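You operate a simulated robot arm through the tools that you are given. There is no shell and no other tool. Be economical: measure what you need, move in short steps, check, and stop when the job is done.

You are at the controls of a simulated two-armed robot. One attempt, no reset.

Task
Put the white wool dryer ball from the table on the window end of the table. Then take the sponge from the table and leave it in the batter bowl. Then take the small dish and leave it on the ironing board. Then put the knitted pot mat on the table away on the airer's mesh shelf. Then open the tin cupboard door. The order counts.
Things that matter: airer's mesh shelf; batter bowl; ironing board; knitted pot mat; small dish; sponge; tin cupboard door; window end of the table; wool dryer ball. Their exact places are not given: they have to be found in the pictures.

The check looks at the end state, three seconds after you hand in, the way a careful person would. Anything else that was tipped, shoved, dropped, spilled or broken makes it a failure.

Robot
Two 7-joint arms with two-finger parallel grippers on one trunk, on a base that drives. Base frame: it is fixed to the floor where the robot stands at the start and does not move with it; the origin is under the middle of the robot, x ahead of it, y to its left, z up. Lengths are in mm, angles in degrees, forces in N, time in s.
The left shoulder is at the start at [50, 187, 1060], the right one opposite. With the tool pointing down near the work surface each hand reaches from about 100 to 660 mm from the robot's upright axis, wherever it stands, measured 20 degrees to its own side. Places, roughly: airer's mesh shelf [700, -1000, 1000]; batter bowl (22x17x9 cm) [2000, 2600, 900]; ironing board [3300, -200, 900]; knitted pot mat (11x20x3 cm) [700, 700, 800]; small dish (11x13x4 cm) [3100, -1400, 900]; sponge (6x5x5 cm) [1000, 200, 800]; tin cupboard door [-600, -200, 400]; window end of the table [800, 1300, 800]. Payload 3.43 kg a hand.
Tool frame (each hand has its own): the origin (TCP) lies between the finger pads and is the grasp point; the fingertips stand 30 mm ahead of it; z points along the fingers, y is the line along which they close. Largest opening 94 mm; finger width 28, thickness 10; the body of the gripper, 50 by 96 mm, starts 55 mm behind the TCP.
Orientation is that of the tool frame in the base frame, as a unit quaternion [x, y, z, w]. With the fingers straight down and closing along the base's y, the tool's x points along the base's -x, its y along +y and its z along -z.

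Tools
- The arms move only by the tool nudge_tool. It takes "left_rows", "right_rows" or both (then of equal length, played together; a hand with none holds still); each is a list that holds one entry, the list of rows, each a list of 7 numbers: the shift along the base's x, y, z in units of 250 mm (1.0 is 250 mm), then the turn, a rotation vector about the base's x, y, z in units of 180 degrees (1.0 is 180 degrees), then the finger opening in mm, from 0 to 94. In form: [[[dx, dy, dz, ax, ay, az, grip], ...]]. A call has 1 to 12 rows; each row is the pose to reach, as a shift and turn from the pose commanded when the call began. A call with a number of a shift or a turn outside -1 to 1 is refused whole. Rows are played at 5 a second. More than 50 mm and 8.6 degrees between two rows, or a gripper value outside its range, and nothing of the call is played. Where a pose cannot be reached the arm comes as near as it can. A force on the tool above 40 N (or 10 N above the force at the start of the call, whichever is more), or a blocked arm, ends the call early, and 0.2 s more pass. The fingers move at their own pace (about 153 mm/s each) and stop on an object; they squeeze with about 38 N. The grip force told is the motor's: it shows also when the fingers shut on nothing. Time passes only in rows, and 0.2 s behind the last, so rows that repeat a pose let the fingers close. The reply holds the time, the measured pose of the TCP, the force on the tool along the base axes, the opening and the grip force, in the units named above and with some noise, with the torque about the TCP (base axes, N m) and any sound that the robot's microphone picked up.
- Cameras (640 x 400 px; columns grow to the right, rows downward): "scene" is now at [96.9, 45.6, 1181.9]; the picture's right is [0.77, -0.64, 0.00], its down [-0.58, -0.70, -0.41] and it looks along [0.26, 0.32, -0.91] (base axes); focal length 214 px, centre (320, 200). "left" rides on the left gripper at [76, -14, -102] in its tool frame; the picture's right is [0.18, 0.98, 0.00], its down [-0.75, 0.14, -0.64] and it looks along [-0.63, 0.12, 0.77] (tool axes); focal length 243 px, centre (320, 200). "right" rides on the right gripper at [76, 14, -103] in its tool frame; the picture's right is [-0.18, 0.98, 0.00], its down [-0.75, -0.14, -0.64] and it looks along [-0.63, -0.12, 0.77] (tool axes); focal length 243 px, centre (320, 200).
- capture(camera): a new picture of that camera. It takes no simulated time.
- raise_lower(by): slides the trunk up (or, below 0, down) by that many mm; the arms and the scene camera ride with it, the base frame stays. It gives what a move gives, with no picture.
- steer(legs): drives the robot by 1 to 6 legs, each [ahead, left, turn to the left] in mm, mm and degrees, along the robot's own axes; the way and the turn of a leg run together, so that a leg with both is an arc; at most 1500 mm and 180 degrees a leg. The arms and the cameras ride along, it lands a little off, and it stops where it bumps. It gives what a move gives.
- turn_head(pan, tilt): turns the head with the scene camera to pan (to the left, within 80 degrees either way) and tilt (down, from -29 to 69), counted from straight ahead of the robot. It gives what a move gives.
- measure_at(camera, pixels): for up to 12 pixels [column, row] of the newest picture of that camera ("zoom" is the newest enlarged one), the place [x, y, z] in the base frame of the surface seen there, good to about 2 mm. It takes no simulated time.
- enlarge(camera, box): a new picture of the part [left, top, right, bottom] of that camera's present view, enlarged. It takes no simulated time.
- close_job(): hands the job in; it is judged then, once.

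Go step by step. Measure first, check grasps and placings, and put right what went wrong. The budget is 110 turns and 92 pictures, counting those below and the enlarged ones. Unless the task says otherwise, let go and move clear before handing in.

The tools are called after "Call:" as name(argument=value, ...) on one line, values as JSON. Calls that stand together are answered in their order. nudge_tool: Moves the arms, as the interface text tells. Its arguments: {"type":"object","properties":{"left_rows":{"type":"array"},"right_rows":{"type":"array"}},"required":[]} The other tools are called the same way: raise_lower (by) slides the trunk up or down; steer (legs) drives the base; turn_head (pan, tilt) turns the head that bears the scene camera; capture (camera) takes a picture; measure_at (camera, pixels) gives the place of the surface under pixels of a picture; enlarge (camera, box) takes an enlarged picture of a part of a camera's view; close_job () hands the job in.

At the start:

```text
t: 0.0
left_position: [333.9, 448.1, 1023.8]
left_tool_rot: [0.0, 1.0, 0.0, 0.0]
left_ft_force: [1.1, -1.8, 0.3]
left_moment: [-0.03, -0.03, 0.03]
left_grip_width: 94.1
left_grasp_force: 0.0
right_position: [336.0, 62.1, 1049.9]
right_tool_rot: [0.0, 1.0, 0.001, 0.0]
right_ft_force: [1.3, 0.9, 0.0]
right_moment: [0.02, -0.01, -0.01]
right_grip_width: 94.2
right_grasp_force: 0.1
trunk travel left (down, up): [-275.0, 157.0]
robot x, y, heading: [0.5, -0.9, 0.1]
head pan, tilt: [50.4, 65.8]
```

scene: 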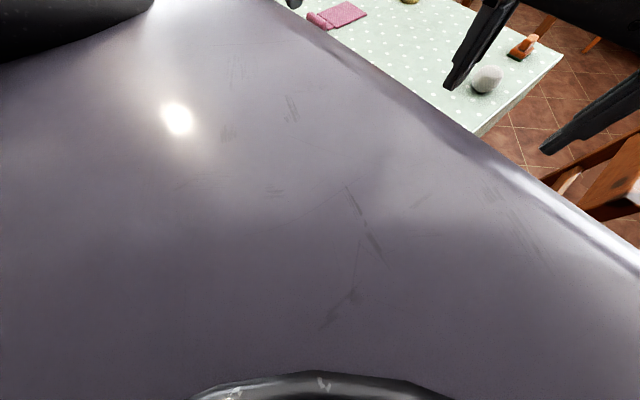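
right: 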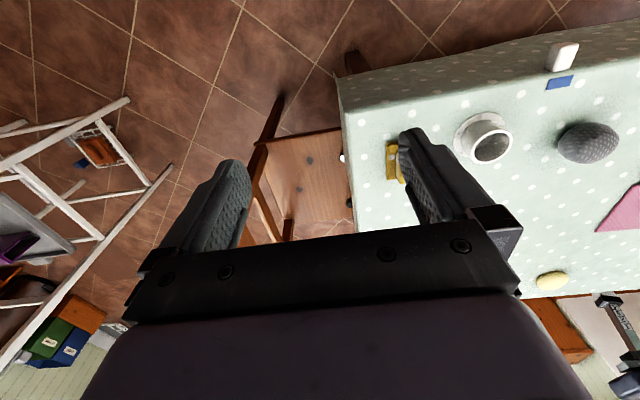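
left: 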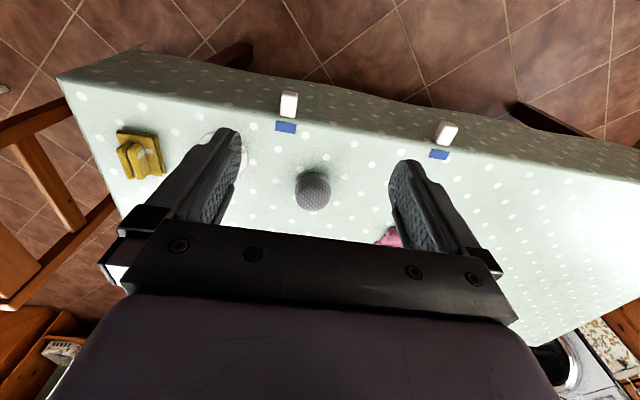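

The pictures show a dotted table ahead, with a ball, a pink mat and a yellow item. I'll turn the head to see the whole scene.

Call:
turn_head(pan=35, tilt=35)

Call:
capture(camera="scene")

```text
t: 1.0
left_position: [333.6, 448.0, 1024.3]
left_tool_rot: [0.0, 1.0, 0.0, 0.0]
left_ft_force: [0.8, -0.1, 0.4]
left_moment: [-0.01, -0.02, 0.01]
left_grip_width: 94.1
left_grasp_force: 0.0
right_position: [335.7, 61.2, 1049.4]
right_tool_rot: [-0.001, 1.0, 0.0, 0.0]
right_ft_force: [-0.4, 0.2, -0.5]
right_moment: [0.02, -0.03, 0.0]
right_grip_width: 94.1
right_grasp_force: 0.1
trunk travel left (down, up): [-275.0, 157.0]
robot x, y, heading: [0.3, -0.7, -0.1]
head pan, tilt: [35.0, 35.0]
```

```text
88 pictures are left
```

scene: 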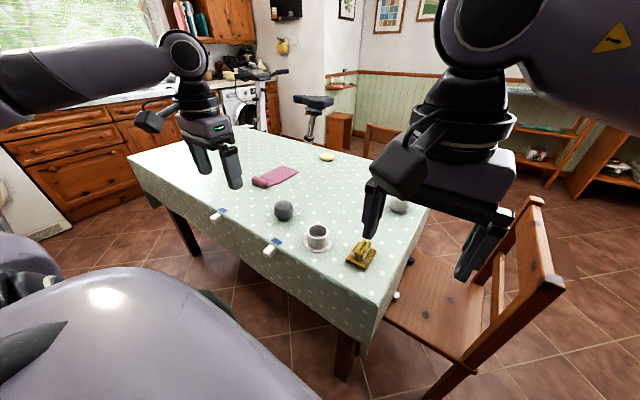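

The table shows a grey ball (284,210), a whitish ball (400,205), a yellow item (360,255), a yellow thing (327,157) and a mat (275,177). I'll measure these and zoom in.

Call:
measure_at(camera="scene", pixels=[[284, 208], [400, 207], [362, 248], [327, 156], [280, 175], [261, 182], [317, 232], [222, 128], [130, 160], [428, 205], [365, 340], [360, 262]])

Call:
enlarge(camera="scene", box=[200, 130, 440, 280])

Call:
enlarge(camera="scene", box=[100, 60, 340, 210])

```text
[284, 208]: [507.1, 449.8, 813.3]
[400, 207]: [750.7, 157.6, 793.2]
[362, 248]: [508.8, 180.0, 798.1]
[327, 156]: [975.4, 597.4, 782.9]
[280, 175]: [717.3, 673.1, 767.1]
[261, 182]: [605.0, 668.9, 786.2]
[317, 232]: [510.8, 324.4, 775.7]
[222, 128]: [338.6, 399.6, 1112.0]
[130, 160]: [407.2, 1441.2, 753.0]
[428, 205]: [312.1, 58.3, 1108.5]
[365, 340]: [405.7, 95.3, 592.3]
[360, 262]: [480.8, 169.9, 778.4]
```

```text
2.67 times, centred on (320, 205) of scene
```

zoom: 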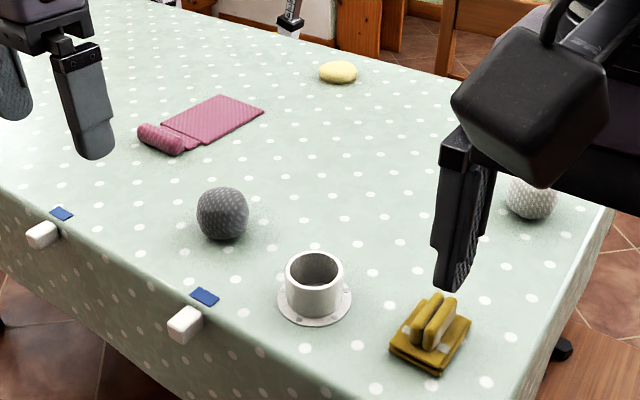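

```text
2.67 times, centred on (220, 135) of scene
```

zoom: 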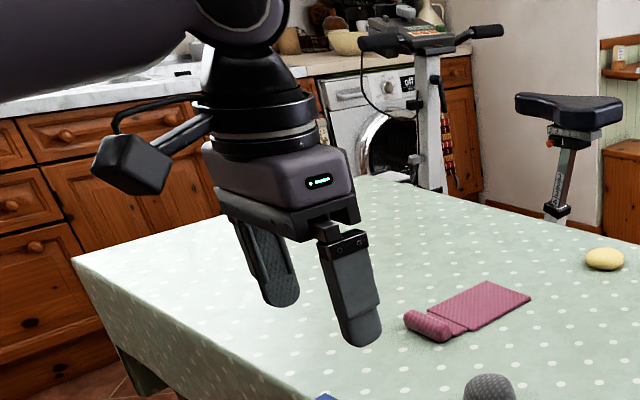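

The white wool ball is at about (751,158); the sponge isn't identified yet. I'll look from other pans.

Call:
turn_head(pan=0, tilt=25)

Call:
capture(camera="scene")

Call:
turn_head(pan=-60, tilt=25)

Call:
capture(camera="scene")

Call:
turn_head(pan=65, tilt=20)

Call:
capture(camera="scene")

```text
t: 2.0
left_position: [333.8, 448.5, 1023.1]
left_tool_rot: [0.0, 1.0, 0.001, 0.0]
left_ft_force: [0.0, 0.1, 0.2]
left_moment: [0.0, 0.02, 0.01]
left_grip_width: 94.1
left_grasp_force: 0.0
right_position: [337.4, 62.0, 1049.7]
right_tool_rot: [0.0, 1.0, 0.0, -0.001]
right_ft_force: [-0.1, 0.2, -0.2]
right_moment: [-0.01, 0.02, -0.01]
right_grip_width: 94.0
right_grasp_force: 0.0
trunk travel left (down, up): [-275.0, 157.0]
robot x, y, heading: [-1.3, -0.9, 0.2]
head pan, tilt: [0.0, 25.0]
```

```text
85 pictures are left
```

scene: 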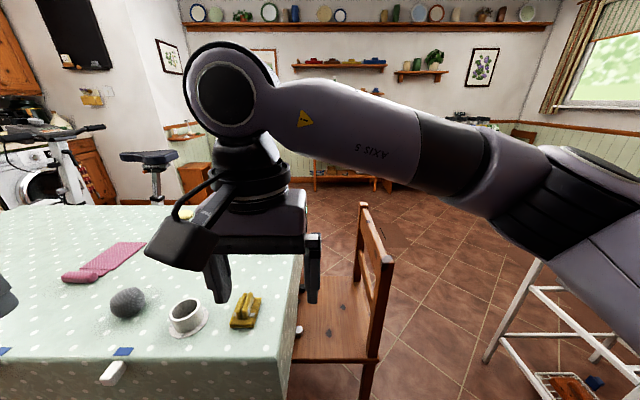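

```text
t: 3.3
left_position: [334.5, 448.0, 1023.7]
left_tool_rot: [0.0, 1.0, 0.0, 0.0]
left_ft_force: [1.1, 0.9, 0.2]
left_moment: [0.01, -0.02, -0.02]
left_grip_width: 94.1
left_grasp_force: 0.0
right_position: [335.7, 62.0, 1051.3]
right_tool_rot: [0.0, 1.0, 0.0, 0.0]
right_ft_force: [0.2, 0.0, -0.3]
right_moment: [0.02, -0.02, -0.05]
right_grip_width: 93.9
right_grasp_force: 0.0
trunk travel left (down, up): [-275.0, 157.0]
robot x, y, heading: [-1.4, -2.6, 0.0]
head pan, tilt: [-60.0, 25.0]
```

```text
84 pictures are left
```

scene: 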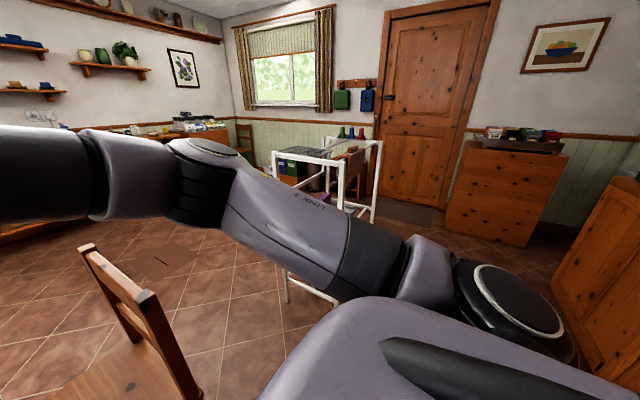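

```text
t: 5.3
left_position: [334.0, 447.2, 1023.6]
left_tool_rot: [0.0, 1.0, -0.001, 0.0]
left_ft_force: [0.9, 0.1, 0.6]
left_moment: [-0.01, -0.02, -0.03]
left_grip_width: 93.7
left_grasp_force: 0.1
right_position: [335.5, 63.2, 1047.8]
right_tool_rot: [0.0, 1.0, -0.001, 0.0]
right_ft_force: [-0.3, -0.1, 0.1]
right_moment: [-0.02, -0.02, 0.0]
right_grip_width: 94.0
right_grasp_force: 0.2
trunk travel left (down, up): [-275.0, 157.0]
robot x, y, heading: [1.7, 2.1, 0.1]
head pan, tilt: [65.0, 20.0]
```

```text
83 pictures are left
```

scene: 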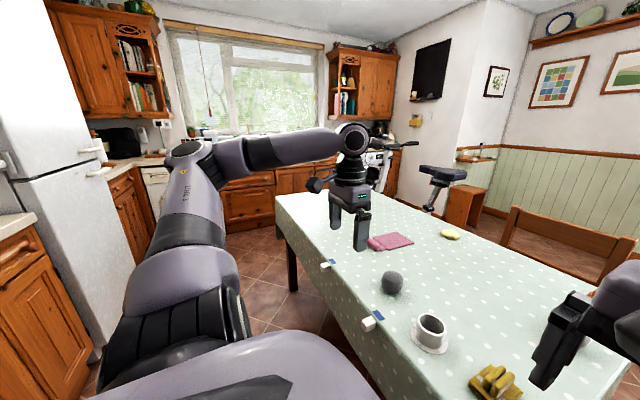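

The airer (white frame) stands to the right and the window beyond the table's left end. I'll shift the right arm aside to reveal the table's right-far corner.

Call:
nudge_tool(right_rows=[[[0, -0.18, 0, 0, 0, 0, 94], [0, -0.36, 0, 0, 0, 0, 94], [0, -0.54, 0, 0, 0, 0, 94], [0, -0.72, 0, 0, 0, 0, 94], [0, -0.9, 0, 0, 0, 0, 94], [0, -1.0, 0, 0, 0, 0, 94]]])

Call:
turn_head(pan=15, tilt=35)

Call:
capture(camera="scene")

```text
t: 6.7
left_position: [333.7, 447.8, 1024.2]
left_tool_rot: [0.0, 1.0, 0.0, 0.0]
left_ft_force: [-0.6, 0.3, 0.6]
left_moment: [-0.04, 0.01, -0.06]
left_grip_width: 93.8
left_grasp_force: 0.0
right_position: [335.7, -186.8, 1050.0]
right_tool_rot: [-0.001, 1.0, -0.001, 0.0]
right_ft_force: [0.2, 1.0, 0.3]
right_moment: [0.01, 0.01, -0.01]
right_grip_width: 94.0
right_grasp_force: 0.0
trunk travel left (down, up): [-275.0, 157.0]
robot x, y, heading: [1.6, -3.1, 0.1]
head pan, tilt: [65.0, 20.0]
```

```text
t: 7.9
left_position: [333.4, 448.6, 1023.6]
left_tool_rot: [-0.001, 1.0, 0.0, -0.001]
left_ft_force: [0.3, 0.0, -0.5]
left_moment: [0.0, -0.02, 0.02]
left_grip_width: 93.9
left_grasp_force: 0.1
right_position: [336.1, -186.9, 1050.7]
right_tool_rot: [0.0, 1.0, 0.0, 0.0]
right_ft_force: [0.2, -0.4, 0.4]
right_moment: [0.0, -0.03, 0.0]
right_grip_width: 94.2
right_grasp_force: 0.0
trunk travel left (down, up): [-275.0, 157.0]
robot x, y, heading: [0.2, 0.4, 0.1]
head pan, tilt: [15.0, 35.0]
```

```text
82 pictures are left
```

scene: 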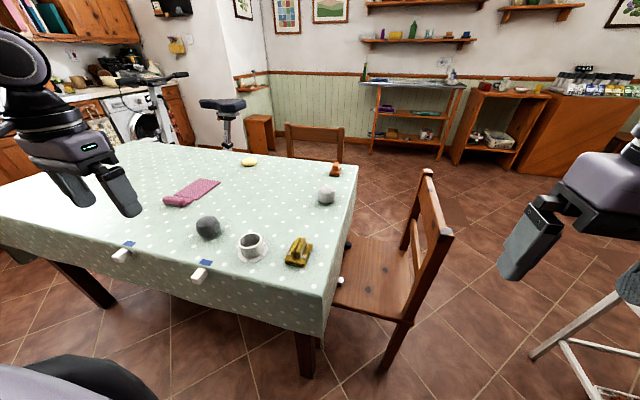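

Call:
enlarge(camera="scene", box=[220, 130, 380, 270])

Call:
measure_at(camera="scene", pixels=[[326, 190], [326, 196], [336, 173], [336, 168], [357, 172], [325, 330], [248, 162], [340, 282], [426, 180], [406, 325], [150, 140], [445, 235]])

Call:
enlarge(camera="scene", box=[350, 40, 640, 190])

```text
2.86 times, centred on (300, 200) of scene
```

zoom: 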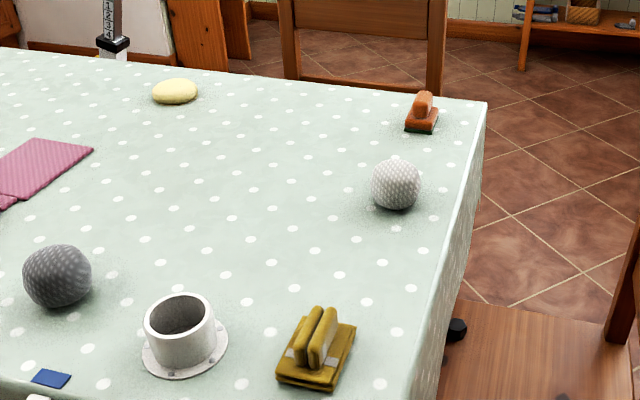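

```text
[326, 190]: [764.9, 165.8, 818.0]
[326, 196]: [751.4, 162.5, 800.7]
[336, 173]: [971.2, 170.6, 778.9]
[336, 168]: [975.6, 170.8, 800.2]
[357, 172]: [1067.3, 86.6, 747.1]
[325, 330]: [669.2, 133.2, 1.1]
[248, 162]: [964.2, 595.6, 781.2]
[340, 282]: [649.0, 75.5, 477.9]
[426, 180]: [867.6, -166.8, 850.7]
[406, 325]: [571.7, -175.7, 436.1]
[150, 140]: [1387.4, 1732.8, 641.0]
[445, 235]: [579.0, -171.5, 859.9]
```

```text
2.21 times, centred on (495, 115) of scene
```

zoom: 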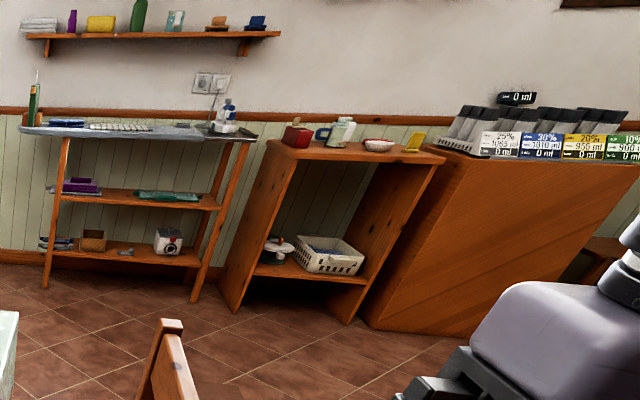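

The orange scrubber sponge is at (973,170), the white ball at about (757,164), and the ironing board and dish are on the far wall side. I'll check my own body's forward extent before nearing the table.

Call:
turn_head(pan=0, tilt=66)

Call:
capture(camera="scene")

Call:
measure_at(camera="scene", pixels=[[320, 20], [320, 60], [320, 100], [320, 140], [320, 200], [320, 300], [200, 100], [440, 100], [100, 60], [540, 60], [250, 40], [400, 40]])

```text
t: 8.9
left_position: [333.7, 448.5, 1023.4]
left_tool_rot: [0.0, 1.0, -0.001, 0.0]
left_ft_force: [0.1, 0.8, -1.1]
left_moment: [-0.02, -0.02, 0.01]
left_grip_width: 94.2
left_grasp_force: 0.1
right_position: [335.8, -186.8, 1050.7]
right_tool_rot: [0.001, 1.0, 0.0, 0.0]
right_ft_force: [0.1, -0.3, 0.6]
right_moment: [0.03, -0.01, 0.01]
right_grip_width: 93.7
right_grasp_force: 0.2
trunk travel left (down, up): [-275.0, 157.0]
robot x, y, heading: [-4.6, -0.2, 0.0]
head pan, tilt: [0.0, 66.0]
```

```text
79 pictures are left
```

scene: 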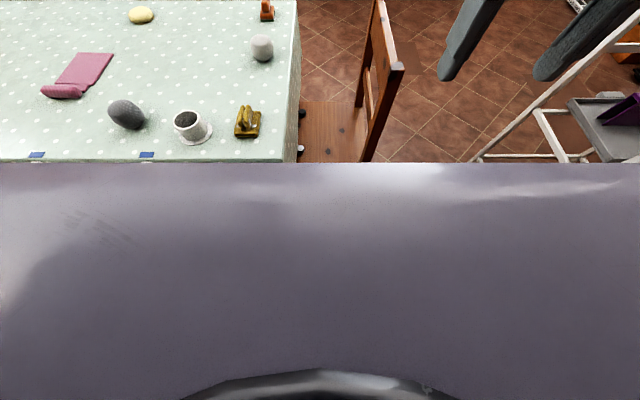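

```text
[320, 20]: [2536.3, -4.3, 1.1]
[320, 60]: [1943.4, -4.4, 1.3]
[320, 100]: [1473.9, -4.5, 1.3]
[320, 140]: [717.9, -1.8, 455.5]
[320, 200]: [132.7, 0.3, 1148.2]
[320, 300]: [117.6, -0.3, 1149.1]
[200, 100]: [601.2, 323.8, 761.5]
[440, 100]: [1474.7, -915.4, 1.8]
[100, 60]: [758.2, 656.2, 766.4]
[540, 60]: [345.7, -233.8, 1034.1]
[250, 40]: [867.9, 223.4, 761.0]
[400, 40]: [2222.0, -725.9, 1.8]
```

The torso's front is near x≈140. I'll drive a bit ahead so the left hand can reach the white ball.

Call:
steer(legs=[[130, -50, 0]])

Call:
capture(camera="left")

```text
t: 10.2
left_position: [460.2, 399.4, 1021.3]
left_tool_rot: [0.0, 1.0, 0.001, 0.0]
left_ft_force: [0.2, -0.1, -0.4]
left_moment: [-0.01, 0.01, 0.05]
left_grip_width: 94.0
left_grasp_force: 0.0
right_position: [464.3, -235.3, 1050.5]
right_tool_rot: [-0.001, 1.0, -0.001, 0.0]
right_ft_force: [0.4, -0.4, 0.3]
right_moment: [0.01, 0.0, -0.01]
right_grip_width: 94.2
right_grasp_force: 0.0
trunk travel left (down, up): [-275.0, 157.0]
robot x, y, heading: [132.1, -49.3, -0.2]
head pan, tilt: [0.0, 66.0]
```

```text
78 pictures are left
```

left: 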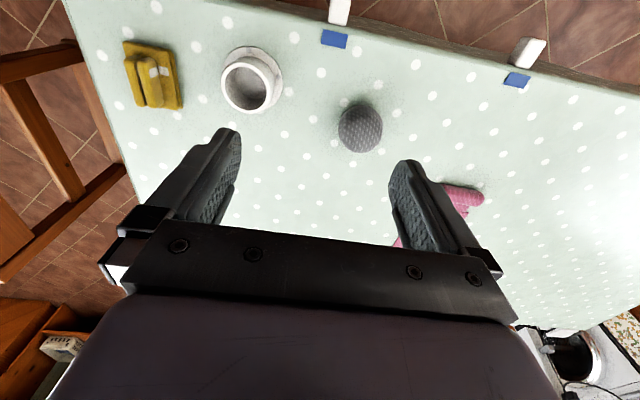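

The move went without a bump. I'll look at the ball again from here for its exact centre.

Call:
turn_head(pan=15, tilt=40)

Call:
enlarge(camera="scene", box=[240, 130, 400, 230])

```text
t: 11.1
left_position: [461.3, 399.4, 1023.4]
left_tool_rot: [0.001, 1.0, 0.0, -0.001]
left_ft_force: [0.0, -0.5, 0.4]
left_moment: [0.03, 0.0, -0.02]
left_grip_width: 94.0
left_grasp_force: 0.0
right_position: [464.4, -235.3, 1050.7]
right_tool_rot: [0.0, 1.0, 0.0, 0.0]
right_ft_force: [0.0, -0.2, 0.9]
right_moment: [0.03, 0.02, 0.01]
right_grip_width: 94.1
right_grasp_force: 0.1
trunk travel left (down, up): [-275.0, 157.0]
robot x, y, heading: [126.4, -48.8, -0.1]
head pan, tilt: [15.0, 40.0]
```

```text
4.00 times, centred on (320, 180) of scene
```

zoom: 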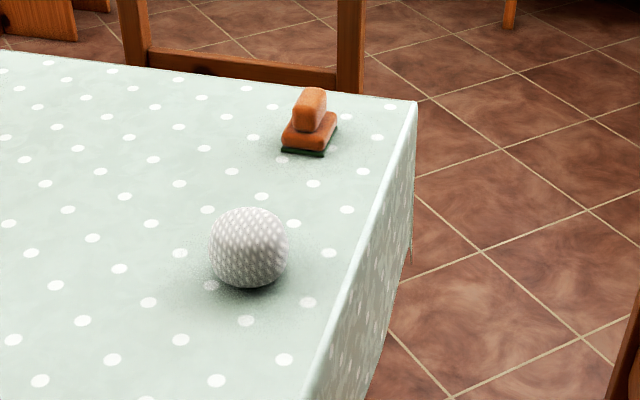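

Call:
measure_at(camera="zoom", pixels=[[248, 212], [248, 247], [212, 247], [285, 247], [248, 284], [312, 98], [310, 112], [312, 134], [290, 140], [330, 125], [415, 104], [350, 92]])

```text
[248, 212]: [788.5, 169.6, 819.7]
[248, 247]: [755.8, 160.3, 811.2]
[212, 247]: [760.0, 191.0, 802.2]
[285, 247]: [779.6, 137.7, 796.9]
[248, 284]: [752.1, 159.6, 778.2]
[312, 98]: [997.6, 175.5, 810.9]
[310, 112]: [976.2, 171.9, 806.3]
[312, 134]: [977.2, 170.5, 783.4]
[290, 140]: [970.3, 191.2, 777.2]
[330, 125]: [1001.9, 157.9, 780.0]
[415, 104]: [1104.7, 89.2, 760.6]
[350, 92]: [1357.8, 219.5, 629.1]
```

The ball's centre is about (781,163,792), around 60 mm across, a touch beyond the reach. I'll creep 50 mm ahead and bring the left hand above the ball.

Call:
steer(legs=[[50, 0, 0]])

Call:
nudge_tool(left_rows=[[[0.16, -0.14, 0, 0, 0, 0, 94], [0.32, -0.28, 0, 0, 0, 0, 94], [0.48, -0.42, 0, 0, 0, 0, 94], [0.64, -0.56, 0, 0, 0, 0, 94], [0.8, -0.7, 0, 0, 0, 0, 94], [0.95, -0.84, 0, 0, 0, 0, 94], [1.0, -0.94, 0, 0, 0, 0, 94], [1.0, -0.94, -0.15, 0, 0, 0, 94], [1.0, -0.94, -0.3, 0, 0, 0, 94], [1.0, -0.94, -0.45, 0, 0, 0, 94]]])

Call:
capture(camera="left")

```text
t: 12.0
left_position: [510.2, 398.8, 1022.1]
left_tool_rot: [0.0, 1.0, -0.001, 0.0]
left_ft_force: [-0.4, -0.2, 1.1]
left_moment: [-0.05, 0.01, -0.02]
left_grip_width: 93.8
left_grasp_force: 0.1
right_position: [511.9, -235.3, 1050.0]
right_tool_rot: [0.001, 1.0, 0.001, 0.0]
right_ft_force: [0.2, -0.6, -0.3]
right_moment: [0.0, -0.01, -0.02]
right_grip_width: 94.0
right_grasp_force: 0.1
trunk travel left (down, up): [-275.0, 157.0]
robot x, y, heading: [173.3, -48.6, 0.0]
head pan, tilt: [15.0, 40.0]
```

```text
refused: row 1 steps farther than a row can; nothing moved
```

```text
76 pictures are left
```

left: 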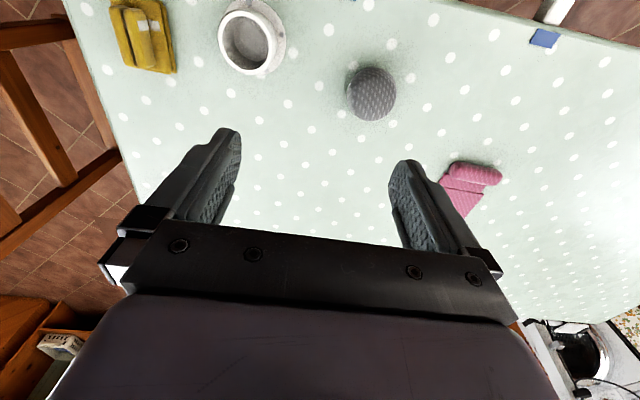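

The row steps were too long. I'll do it again in smaller steps.

Call:
nudge_tool(left_rows=[[[0.13, -0.12, 0, 0, 0, 0, 94], [0.26, -0.24, 0, 0, 0, 0, 94], [0.39, -0.36, 0, 0, 0, 0, 94], [0.52, -0.48, 0, 0, 0, 0, 94], [0.65, -0.6, 0, 0, 0, 0, 94], [0.78, -0.72, 0, 0, 0, 0, 94], [0.9, -0.84, 0, 0, 0, 0, 94], [1.0, -0.943, 0, 0, 0, 0, 94], [1.0, -0.943, -0.19, 0, 0, 0, 94], [1.0, -0.943, -0.38, 0, 0, 0, 94], [1.0, -0.943, -0.5, 0, 0, 0, 94]]])

Call:
capture(camera="left")

```text
t: 14.4
left_position: [706.1, 196.9, 912.2]
left_tool_rot: [0.0, 1.0, -0.001, 0.0]
left_ft_force: [0.2, 0.3, -0.2]
left_moment: [0.01, -0.05, -0.02]
left_grip_width: 94.2
left_grasp_force: 0.1
left hand out of reach, approached as far as the arm can: row 7, 8, 9, 10, 11
right_position: [511.8, -235.5, 1050.7]
right_tool_rot: [0.001, 1.0, 0.0, 0.0]
right_ft_force: [1.2, 0.1, -0.7]
right_moment: [0.01, 0.01, 0.04]
right_grip_width: 94.2
right_grasp_force: 0.2
trunk travel left (down, up): [-275.0, 157.0]
robot x, y, heading: [175.9, -47.1, 0.0]
head pan, tilt: [15.0, 40.0]
```

```text
75 pictures are left
```

left: 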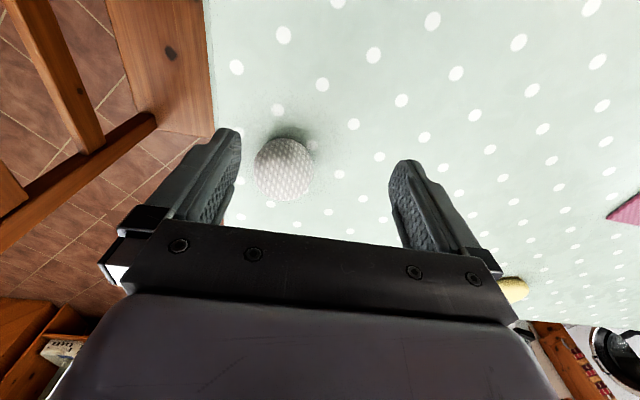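

The reach is less at this height. I'll continue to a lower, farther target and see whether the reach grows.

Call:
nudge_tool(left_rows=[[[0, 0, -0.1, 0, 0, 0, 94], [0, 0, -0.15, 0, 0, 0, 94]]])

```text
t: 15.0
left_position: [699.8, 200.7, 878.0]
left_tool_rot: [0.0, 1.0, -0.001, 0.0]
left_ft_force: [0.3, -0.2, -0.7]
left_moment: [-0.02, 0.03, -0.01]
left_grip_width: 94.0
left_grasp_force: 0.0
left hand out of reach, approached as far as the arm can: row 1, 2
right_position: [512.1, -236.0, 1050.2]
right_tool_rot: [0.001, 1.0, 0.0, 0.0]
right_ft_force: [-0.4, 0.3, 0.1]
right_moment: [0.02, -0.02, -0.02]
right_grip_width: 94.0
right_grasp_force: 0.0
trunk travel left (down, up): [-275.0, 157.0]
robot x, y, heading: [175.5, -49.5, -0.1]
head pan, tilt: [15.0, 40.0]
```

The reach shrinks as it goes down, so I'll tilt the fingers forward about 30° to gain reach.

Call:
nudge_tool(left_rows=[[[0, 0, 0, 0, -0.045, 0, 94], [0, 0, 0, 0, -0.09, 0, 94], [0, 0, 0, 0, -0.135, 0, 94], [0, 0, 0, 0, -0.18, 0, 94]]])

```text
t: 16.0
left_position: [699.8, 203.1, 879.6]
left_tool_rot: [0.001, 0.96, -0.001, 0.281]
left_ft_force: [0.3, -0.5, 0.5]
left_moment: [-0.03, 0.04, 0.01]
left_grip_width: 93.8
left_grasp_force: 0.1
right_position: [511.8, -234.3, 1050.9]
right_tool_rot: [0.001, 1.0, 0.0, -0.001]
right_ft_force: [-0.1, 0.1, -0.3]
right_moment: [0.0, -0.01, 0.03]
right_grip_width: 93.9
right_grasp_force: 0.0
trunk travel left (down, up): [-275.0, 157.0]
robot x, y, heading: [173.6, -49.6, -0.2]
head pan, tilt: [15.0, 40.0]
```

Call:
nudge_tool(left_rows=[[[0.1, -0.1, 0, 0, 0, 0, 94], [0.16, -0.16, -0.06, 0, 0, 0, 94], [0.16, -0.16, -0.09, 0, 0, 0, 94]]])

Call:
capture(camera="left")

```text
t: 16.8
left_position: [740.9, 162.0, 856.8]
left_tool_rot: [0.0, 0.96, -0.001, 0.281]
left_ft_force: [-0.6, 0.8, -0.2]
left_moment: [0.0, -0.01, 0.0]
left_grip_width: 94.3
left_grasp_force: 0.1
right_position: [510.8, -236.0, 1050.3]
right_tool_rot: [0.002, 1.0, 0.0, 0.001]
right_ft_force: [-0.1, -0.4, -0.7]
right_moment: [-0.01, 0.05, 0.01]
right_grip_width: 93.9
right_grasp_force: 0.2
trunk travel left (down, up): [-275.0, 157.0]
robot x, y, heading: [177.1, -47.6, 0.2]
head pan, tilt: [15.0, 40.0]
```

```text
74 pictures are left
```

left: 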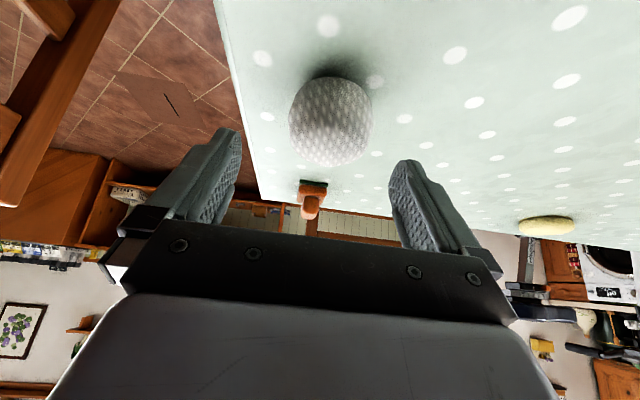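

The ball at (330,120) lies between the fingers and within reach. I'll advance along the fingers and close.

Call:
nudge_tool(left_rows=[[[0.06, 0, -0.09, 0, 0, 0, 94], [0.11, 0, -0.165, 0, 0, 0, 94], [0.15, 0, -0.228, 0, 0, 0, 94], [0.15, 0, -0.228, 0, 0, 0, 94], [0.15, 0, -0.228, 0, 0, 0, 40], [0.15, 0, -0.228, 0, 0, 0, 40], [0.15, 0, -0.228, 0, 0, 0, 40]]])

Call:
capture(camera="left")

```text
t: 18.4
left_position: [747.6, 190.0, 828.9]
left_tool_rot: [-0.001, 0.96, 0.001, 0.28]
left_ft_force: [0.3, 0.2, 0.1]
left_moment: [-0.04, 0.0, 0.04]
left_grip_width: 40.6
left_grasp_force: 0.5
left hand out of reach, approached as far as the arm can: row 1, 2, 3, 4, 5, 6, 7
right_position: [511.6, -236.9, 1050.6]
right_tool_rot: [0.001, 1.0, 0.0, -0.001]
right_ft_force: [-0.1, 0.2, -1.0]
right_moment: [-0.01, 0.0, 0.02]
right_grip_width: 94.2
right_grasp_force: 0.0
trunk travel left (down, up): [-275.0, 157.0]
robot x, y, heading: [176.3, -50.0, 0.3]
head pan, tilt: [15.0, 40.0]
```

```text
73 pictures are left
```

left: 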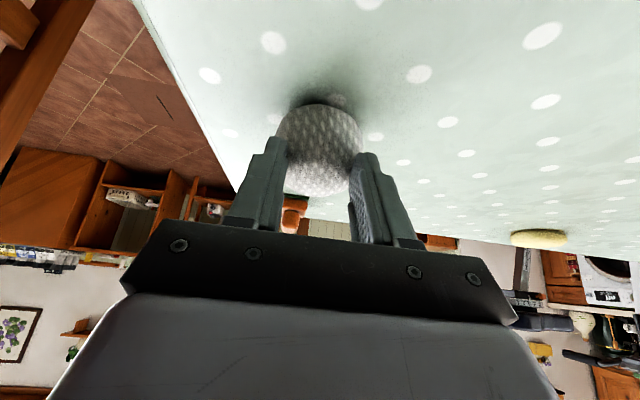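

The ball is still out of reach at (747,190), and the fingers closed on air. I'll reopen and use the right hand's camera to see the clearance between my base and the table.

Call:
nudge_tool(left_rows=[[[0, 0, 0.02, 0, 0, 0, 94], [0, 0, 0.04, 0, 0, 0, 94], [0, 0, 0.06, 0, 0, 0, 94], [-0.05, 0, 0.12, 0, 0, 0, 94], [-0.1, 0, 0.2, 0, 0, 0, 94], [-0.1, 0, 0.2, 0, 0, 0, 94], [-0.1, 0, 0.2, 0, 0, 0, 94], [-0.1, 0, 0.2, 0, 0, 0, 94], [-0.1, 0, 0.2, 0, 0, 0, 94]]], right_rows=[[[0, 0, 0, 0, 0.045, 0, 94], [0, 0, 0, 0, 0.09, 0, 94], [0, 0, 0, 0, 0.135, 0, 94], [0, 0, 0, 0, 0.18, 0, 94], [0, 0, 0, 0, 0.225, 0, 94], [0, 0, 0, 0, 0.27, 0, 94], [0, 0, 0, 0, 0.315, 0, 94], [0, 0, 0, 0, 0.36, 0, 94], [0, 0, 0, 0, 0.4, 0, 94]]])

Call:
capture(camera="right")

Call:
capture(camera="left")

```text
t: 20.4
left_position: [721.4, 191.1, 878.3]
left_tool_rot: [0.0, 0.96, -0.001, 0.279]
left_ft_force: [0.3, 0.1, -1.1]
left_moment: [0.01, 0.01, -0.03]
left_grip_width: 94.0
left_grasp_force: 0.1
right_position: [490.8, -237.7, 1023.6]
right_tool_rot: [0.0, 0.836, 0.0, -0.549]
right_ft_force: [0.4, 0.1, 0.1]
right_moment: [0.01, 0.0, -0.02]
right_grip_width: 94.1
right_grasp_force: 0.0
right hand out of reach, approached as far as the arm can: row 8, 9
trunk travel left (down, up): [-275.0, 157.0]
robot x, y, heading: [175.7, -46.3, 0.1]
head pan, tilt: [15.0, 40.0]
```

```text
72 pictures are left
```

right: 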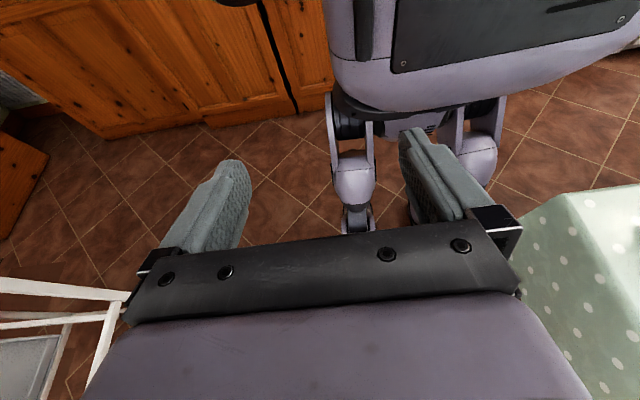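

```text
71 pictures are left
```

left: 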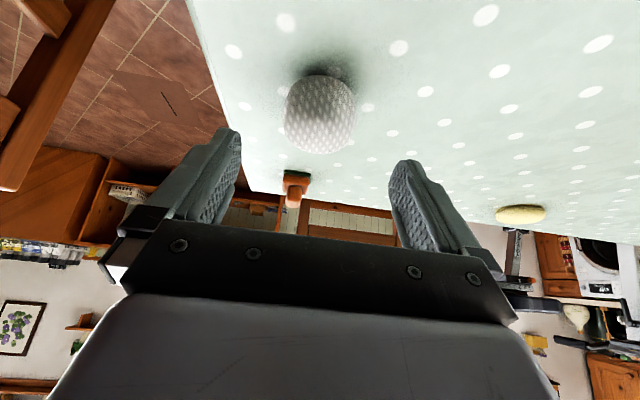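

The picture shows my torso and wheel legs near (355,180)–(480,160) with the table corner on the right. I'll measure the extents.

Call:
measure_at(camera="right", pixels=[[353, 180], [355, 205], [358, 225], [480, 160], [560, 80], [430, 75], [400, 108], [565, 195], [540, 210], [420, 195], [270, 60], [120, 130]])

Call:
enlarge(camera="right", box=[300, 0, 640, 240])

```text
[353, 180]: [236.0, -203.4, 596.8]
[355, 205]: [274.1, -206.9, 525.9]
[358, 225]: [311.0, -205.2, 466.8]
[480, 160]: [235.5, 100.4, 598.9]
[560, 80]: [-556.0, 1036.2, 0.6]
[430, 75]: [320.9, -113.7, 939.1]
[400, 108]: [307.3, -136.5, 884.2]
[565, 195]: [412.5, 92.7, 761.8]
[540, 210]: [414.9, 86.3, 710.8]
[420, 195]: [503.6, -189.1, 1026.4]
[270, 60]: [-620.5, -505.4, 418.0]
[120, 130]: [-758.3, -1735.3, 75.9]
```

```text
1.67 times, centred on (470, 120) of right
```

zoom: 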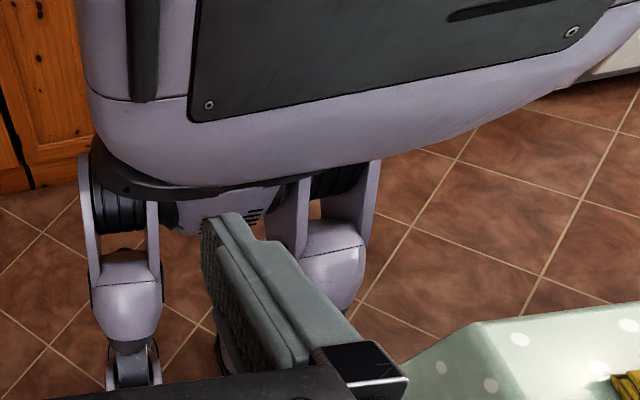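

My torso front is 147 mm ahead of the axis at z>850, and the legs lean forward under it. I'll tilt the right camera more downward to see the feet and the table leg.

Call:
nudge_tool(right_rows=[[[0, 0, 0, 0, -0.045, 0, 94], [0, 0, 0, 0, -0.09, 0, 94], [0, 0, 0, 0, -0.135, 0, 94], [0, 0, 0, 0, -0.16, 0, 94]]])

Call:
capture(camera="right")

```text
t: 21.4
left_position: [721.6, 190.4, 877.9]
left_tool_rot: [0.001, 0.96, 0.001, 0.278]
left_ft_force: [-0.2, -0.2, -0.4]
left_moment: [0.0, -0.02, -0.04]
left_grip_width: 94.1
left_grasp_force: 0.0
right_position: [488.9, -237.0, 1023.3]
right_tool_rot: [0.001, 0.947, -0.001, -0.322]
right_ft_force: [0.0, -0.5, 0.8]
right_moment: [-0.02, 0.02, 0.02]
right_grip_width: 94.0
right_grasp_force: 0.1
trunk travel left (down, up): [-275.0, 157.0]
robot x, y, heading: [171.6, -49.1, -0.1]
head pan, tilt: [15.0, 40.0]
```

```text
69 pictures are left
```

right: 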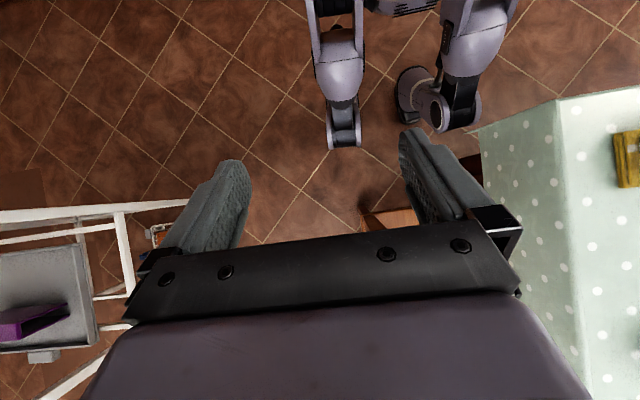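

Call:
measure_at(camera="right", pixels=[[345, 100], [345, 140], [455, 120], [450, 105], [415, 95], [470, 165], [385, 215], [470, 50]])

Call:
enlarge(camera="right", box=[300, 40, 560, 240])

```text
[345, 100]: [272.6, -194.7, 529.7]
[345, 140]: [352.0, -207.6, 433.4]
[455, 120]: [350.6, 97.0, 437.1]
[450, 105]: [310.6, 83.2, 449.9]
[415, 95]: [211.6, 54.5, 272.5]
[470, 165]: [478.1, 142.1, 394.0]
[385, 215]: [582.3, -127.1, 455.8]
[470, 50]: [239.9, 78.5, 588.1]
```

```text
2.00 times, centred on (430, 140) of right
```

zoom: 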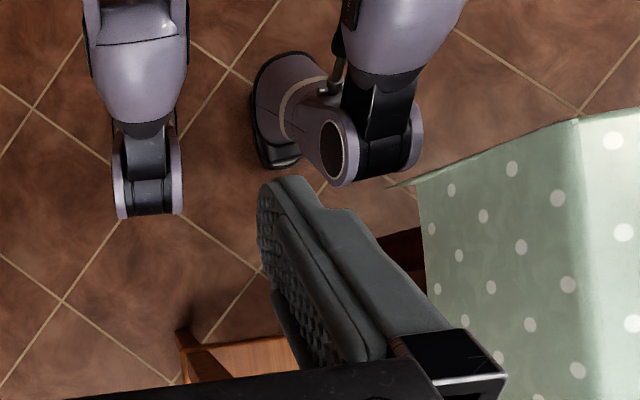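

Knees reach robot x+187, and the table leg is at x≈478,y≈142, so there's space for ~70 mm more, sliding slightly right. I'll also level the right hand back.

Call:
steer(legs=[[60, -35, 0]])

Call:
nudge_tool(left_rows=[[[-0.05, -0.1, 0, 0, 0, 0, 94], [-0.1, -0.1, 0, 0, 0, 0, 94], [-0.1, -0.1, 0, 0, 0, 0, 94], [-0.1, -0.1, 0, 0, 0, 0, 94], [-0.1, -0.1, 0, 0, 0, 0, 94]]], right_rows=[[[0, 0, 0, 0, -0.045, 0, 94], [0, 0, 0, 0, -0.09, 0, 94], [0, 0, 0, 0, -0.135, 0, 94], [0, 0, 0, 0, -0.18, 0, 94], [0, 0, 0, 0, -0.208, 0, 94]]])

Call:
capture(camera="left")

```text
t: 22.3
left_position: [742.1, 178.5, 879.1]
left_tool_rot: [-0.005, 0.96, 0.003, 0.279]
left_ft_force: [0.1, -0.1, -0.1]
left_moment: [-0.02, -0.01, 0.02]
left_grip_width: 93.9
left_grasp_force: 0.2
right_position: [514.0, -250.9, 1022.6]
right_tool_rot: [-0.003, 0.946, -0.002, -0.323]
right_ft_force: [-0.4, 0.0, -0.4]
right_moment: [0.0, 0.01, 0.02]
right_grip_width: 94.0
right_grasp_force: 0.1
trunk travel left (down, up): [-275.0, 157.0]
robot x, y, heading: [198.2, -65.1, -0.0]
head pan, tilt: [15.0, 40.0]
stopped in leg 1: the robot was blocked; the commanded pose is now the measured one
```

```text
t: 23.5
left_position: [717.9, 154.2, 879.2]
left_tool_rot: [-0.005, 0.96, 0.003, 0.279]
left_ft_force: [-0.2, -0.7, 0.0]
left_moment: [-0.01, 0.0, 0.02]
left_grip_width: 94.2
left_grasp_force: 0.0
right_position: [515.0, -248.9, 1023.5]
right_tool_rot: [-0.002, 1.0, -0.003, -0.002]
right_ft_force: [-0.2, -0.2, 0.8]
right_moment: [0.0, -0.03, 0.01]
right_grip_width: 93.9
right_grasp_force: 0.0
trunk travel left (down, up): [-275.0, 157.0]
robot x, y, heading: [197.9, -69.6, 0.4]
head pan, tilt: [15.0, 40.0]
```

```text
67 pictures are left
```

left: 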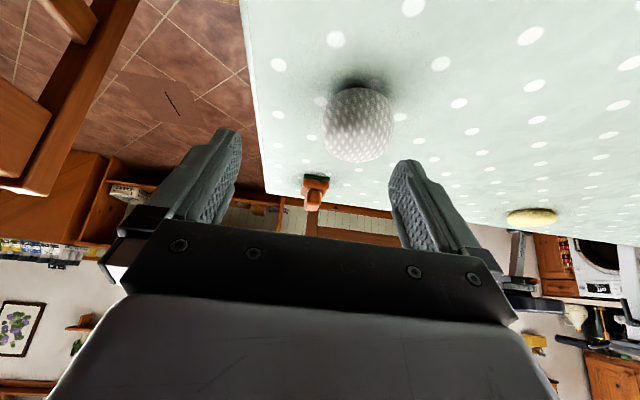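

The base got blocked at x≈198 with no force readings of concern. My fit of the readings says a lower shoulder gives more reach, so I'll raise both hands 125 mm and lower the trunk 125 mm.

Call:
nudge_tool(left_rows=[[[0, 0, 0.18, 0, 0, 0, 94], [0, 0, 0.36, 0, 0, 0, 94], [0, 0, 0.5, 0, 0, 0, 94]]], right_rows=[[[-0.1, 0, 0.15, 0, 0, 0, 94], [-0.2, 0, 0.3, 0, 0, 0, 94], [-0.3, 0, 0.45, 0, 0, 0, 94]]])

Call:
raise_lower(by=-125)

```text
t: 24.3
left_position: [716.8, 153.2, 1003.7]
left_tool_rot: [-0.003, 0.96, 0.001, 0.279]
left_ft_force: [-0.8, -0.1, -0.1]
left_moment: [-0.01, 0.02, -0.02]
left_grip_width: 94.5
left_grasp_force: 0.1
right_position: [438.7, -248.7, 1136.5]
right_tool_rot: [-0.003, 1.0, -0.003, -0.002]
right_ft_force: [-0.9, 0.9, 0.4]
right_moment: [0.01, 0.01, 0.03]
right_grip_width: 93.9
right_grasp_force: 0.1
trunk travel left (down, up): [-275.0, 157.0]
robot x, y, heading: [198.4, -64.0, 0.6]
head pan, tilt: [15.0, 40.0]
```

```text
t: 25.8
left_position: [717.1, 151.7, 880.3]
left_tool_rot: [-0.004, 0.96, 0.002, 0.279]
left_ft_force: [0.7, 0.0, 0.3]
left_moment: [0.0, -0.04, 0.02]
left_grip_width: 94.1
left_grasp_force: 0.1
right_position: [441.1, -249.4, 1010.4]
right_tool_rot: [-0.003, 1.0, -0.002, -0.003]
right_ft_force: [0.0, 0.5, -0.3]
right_moment: [-0.01, -0.01, -0.01]
right_grip_width: 94.1
right_grasp_force: 0.1
trunk travel left (down, up): [-150.0, 282.0]
robot x, y, heading: [202.8, -65.0, 0.5]
head pan, tilt: [15.0, 40.0]
```

Call:
nudge_tool(left_rows=[[[0.09, 0.044, -0.09, 0, 0, 0, 94], [0.15, 0.044, -0.2, 0, 0, 0, 94], [0.2, 0.044, -0.27, 0, 0, 0, 94], [0.244, 0.044, -0.32, 0, 0, 0, 94], [0.244, 0.044, -0.32, 0, 0, 0, 94]]])

Call:
capture(camera="left")

```text
t: 27.0
left_position: [778.2, 164.0, 796.9]
left_tool_rot: [-0.003, 0.96, 0.001, 0.278]
left_ft_force: [0.1, -0.9, -0.7]
left_moment: [0.01, 0.0, -0.01]
left_grip_width: 94.2
left_grasp_force: 0.0
right_position: [440.6, -249.8, 1010.8]
right_tool_rot: [-0.003, 1.0, -0.003, -0.003]
right_ft_force: [0.2, 1.1, 1.0]
right_moment: [0.02, 0.01, -0.01]
right_grip_width: 93.8
right_grasp_force: 0.1
trunk travel left (down, up): [-150.0, 282.0]
robot x, y, heading: [201.6, -66.2, 0.6]
head pan, tilt: [15.0, 40.0]
```

```text
66 pictures are left
```

left: 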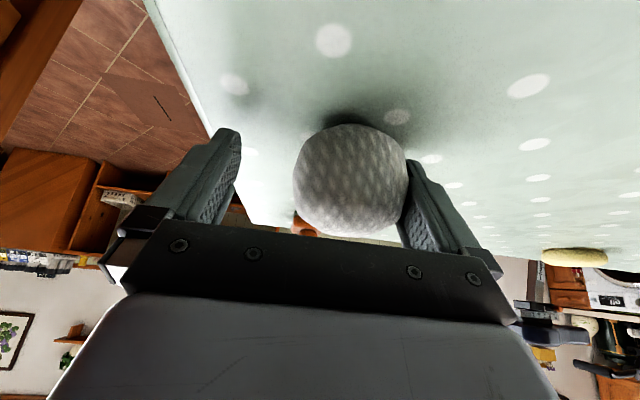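

The reach works, and the ball sits between the fingers, slightly left of centre (350,180). I'll shift y +12 mm, close, and lift.

Call:
nudge_tool(left_rows=[[[0, 0.05, 0, 0, 0, 0, 94], [0, 0.05, 0, 0, 0, 0, 40], [0, 0.05, 0, 0, 0, 0, 40], [0, 0.05, 0, 0, 0, 0, 40], [0, 0.05, 0, 0, 0, 0, 40], [0, 0.05, 0.1, 0, 0, 0, 40], [-0.05, 0.05, 0.25, 0, 0, 0, 40], [-0.1, 0.05, 0.42, 0, 0, 0, 40]]])

Call:
capture(camera="left")

```text
t: 28.8
left_position: [755.1, 175.1, 903.3]
left_tool_rot: [-0.005, 0.96, 0.003, 0.28]
left_ft_force: [-0.4, 0.4, -0.6]
left_moment: [0.02, -0.03, 0.01]
left_grip_width: 56.6
left_grasp_force: 38.0
right_position: [439.5, -249.0, 1010.6]
right_tool_rot: [-0.003, 1.0, -0.003, -0.003]
right_ft_force: [0.5, 0.3, 0.2]
right_moment: [0.0, -0.02, 0.03]
right_grip_width: 94.0
right_grasp_force: 0.0
trunk travel left (down, up): [-150.0, 282.0]
robot x, y, heading: [200.3, -66.0, 0.1]
head pan, tilt: [15.0, 40.0]
```

```text
65 pictures are left
```

left: 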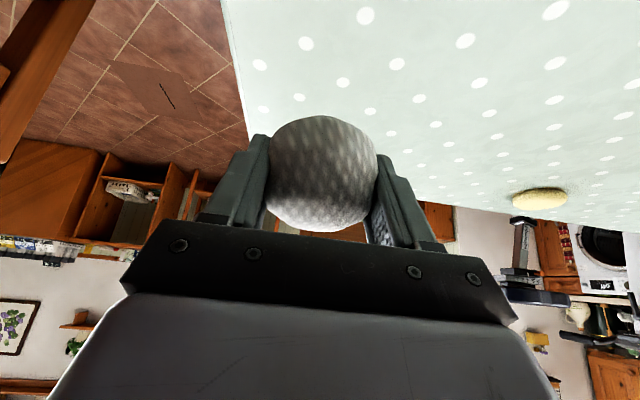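

The ball is held (opening 56.6, 38 N). I'll back off from the table and look left before driving sideways.

Call:
steer(legs=[[-60, 0, 0], [0, 500, 0]])

Call:
turn_head(pan=60, tilt=30)

Call:
capture(camera="scene")

```text
t: 32.4
left_position: [691.9, 680.5, 902.0]
left_tool_rot: [-0.003, 0.96, 0.002, 0.279]
left_ft_force: [0.7, -0.3, -1.3]
left_moment: [0.01, 0.02, 0.02]
left_grip_width: 56.1
left_grasp_force: 38.1
right_position: [376.8, 256.9, 1009.9]
right_tool_rot: [-0.002, 1.0, -0.003, -0.004]
right_ft_force: [0.3, 0.4, 0.7]
right_moment: [-0.02, 0.01, 0.03]
right_grip_width: 94.0
right_grasp_force: 0.1
trunk travel left (down, up): [-150.0, 282.0]
robot x, y, heading: [138.3, 442.8, 0.5]
head pan, tilt: [15.0, 40.0]
```

```text
t: 33.5
left_position: [692.4, 681.0, 902.9]
left_tool_rot: [-0.004, 0.96, 0.001, 0.279]
left_ft_force: [-0.7, -0.3, -0.3]
left_moment: [-0.03, 0.0, -0.03]
left_grip_width: 56.4
left_grasp_force: 37.7
right_position: [376.2, 256.8, 1009.9]
right_tool_rot: [-0.002, 1.0, -0.003, -0.003]
right_ft_force: [0.1, 0.1, 0.1]
right_moment: [-0.01, 0.0, 0.04]
right_grip_width: 93.8
right_grasp_force: 0.0
trunk travel left (down, up): [-150.0, 282.0]
robot x, y, heading: [136.2, 440.7, 0.3]
head pan, tilt: [60.0, 30.0]
```

```text
64 pictures are left
```

scene: 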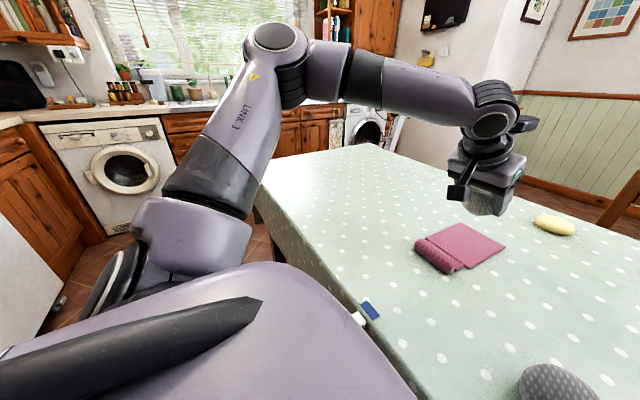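

Call:
measure_at(camera="scene", pixels=[[120, 175], [40, 260], [260, 155], [375, 148], [180, 150], [470, 245], [445, 265]])

Call:
steer(legs=[[0, 590, 0]])

Call:
capture(camera="scene")

```text
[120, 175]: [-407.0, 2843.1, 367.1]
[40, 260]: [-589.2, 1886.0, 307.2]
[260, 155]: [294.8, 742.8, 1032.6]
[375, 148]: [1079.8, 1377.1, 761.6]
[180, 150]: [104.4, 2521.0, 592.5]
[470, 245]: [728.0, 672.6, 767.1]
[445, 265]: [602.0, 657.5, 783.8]
```

```text
t: 36.8
left_position: [684.7, 1274.5, 902.0]
left_tool_rot: [-0.007, 0.96, 0.002, 0.279]
left_ft_force: [-0.2, -0.5, -0.7]
left_moment: [0.01, -0.01, -0.02]
left_grip_width: 56.0
left_grasp_force: 37.9
right_position: [371.6, 846.5, 1010.8]
right_tool_rot: [-0.004, 1.0, -0.003, -0.004]
right_ft_force: [0.7, -0.5, -0.4]
right_moment: [-0.02, 0.0, 0.0]
right_grip_width: 94.2
right_grasp_force: 0.1
trunk travel left (down, up): [-150.0, 282.0]
robot x, y, heading: [130.3, 1029.7, 0.8]
head pan, tilt: [60.0, 30.0]
```

```text
63 pictures are left
```

scene: 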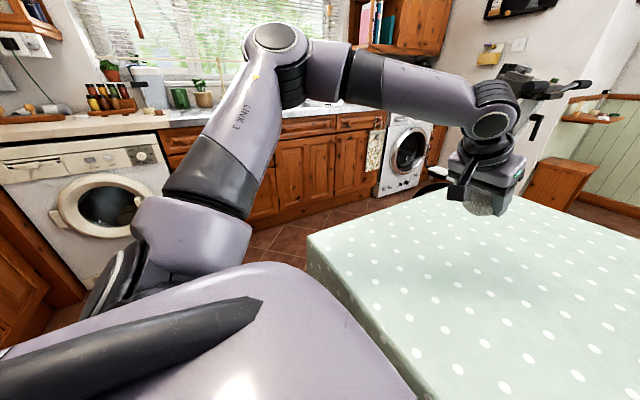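

The hand is above the window end of the table, clear of anything. I'll lower to the grasp height, release and withdraw upward-back.

Call:
nudge_tool(left_rows=[[[0, 0, -0.18, 0, 0, 0, 40], [0, 0, -0.32, 0, 0, 0, 40], [0, 0, -0.4, 0, 0, 0, 40], [0, 0, -0.416, 0, 0, 0, 40], [0, 0, -0.416, 0, 0, 0, 40], [0, 0, -0.416, 0, 0, 0, 70], [0, 0, -0.416, 0, 0, 0, 94], [0, 0, -0.416, 0, 0, 0, 94], [-0.1, 0, -0.26, 0, 0, 0, 94], [-0.2, 0, -0.1, 0, 0, 0, 94], [-0.25, 0, 0.08, 0, 0, 0, 94]]])

Call:
capture(camera="left")

Call:
capture(camera="scene")

```text
t: 39.2
left_position: [622.8, 1274.8, 921.4]
left_tool_rot: [-0.007, 0.96, 0.003, 0.279]
left_ft_force: [0.0, 0.3, 0.1]
left_moment: [0.01, 0.0, -0.01]
left_grip_width: 93.8
left_grasp_force: 0.1
right_position: [372.0, 848.0, 1010.0]
right_tool_rot: [-0.006, 1.0, -0.003, -0.003]
right_ft_force: [0.8, -0.1, 0.5]
right_moment: [-0.01, -0.05, 0.03]
right_grip_width: 94.0
right_grasp_force: 0.0
trunk travel left (down, up): [-150.0, 282.0]
robot x, y, heading: [132.3, 1030.3, 0.8]
head pan, tilt: [60.0, 30.0]
```

```text
62 pictures are left
```

left: 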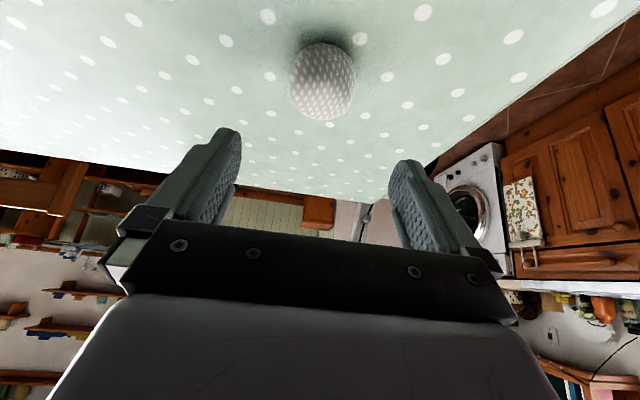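

```text
61 pictures are left
```

scene: 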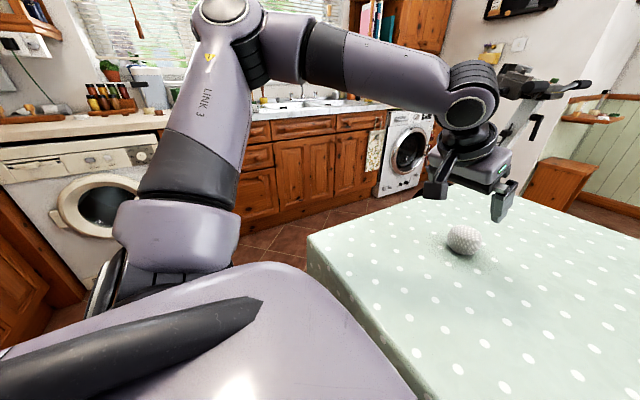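

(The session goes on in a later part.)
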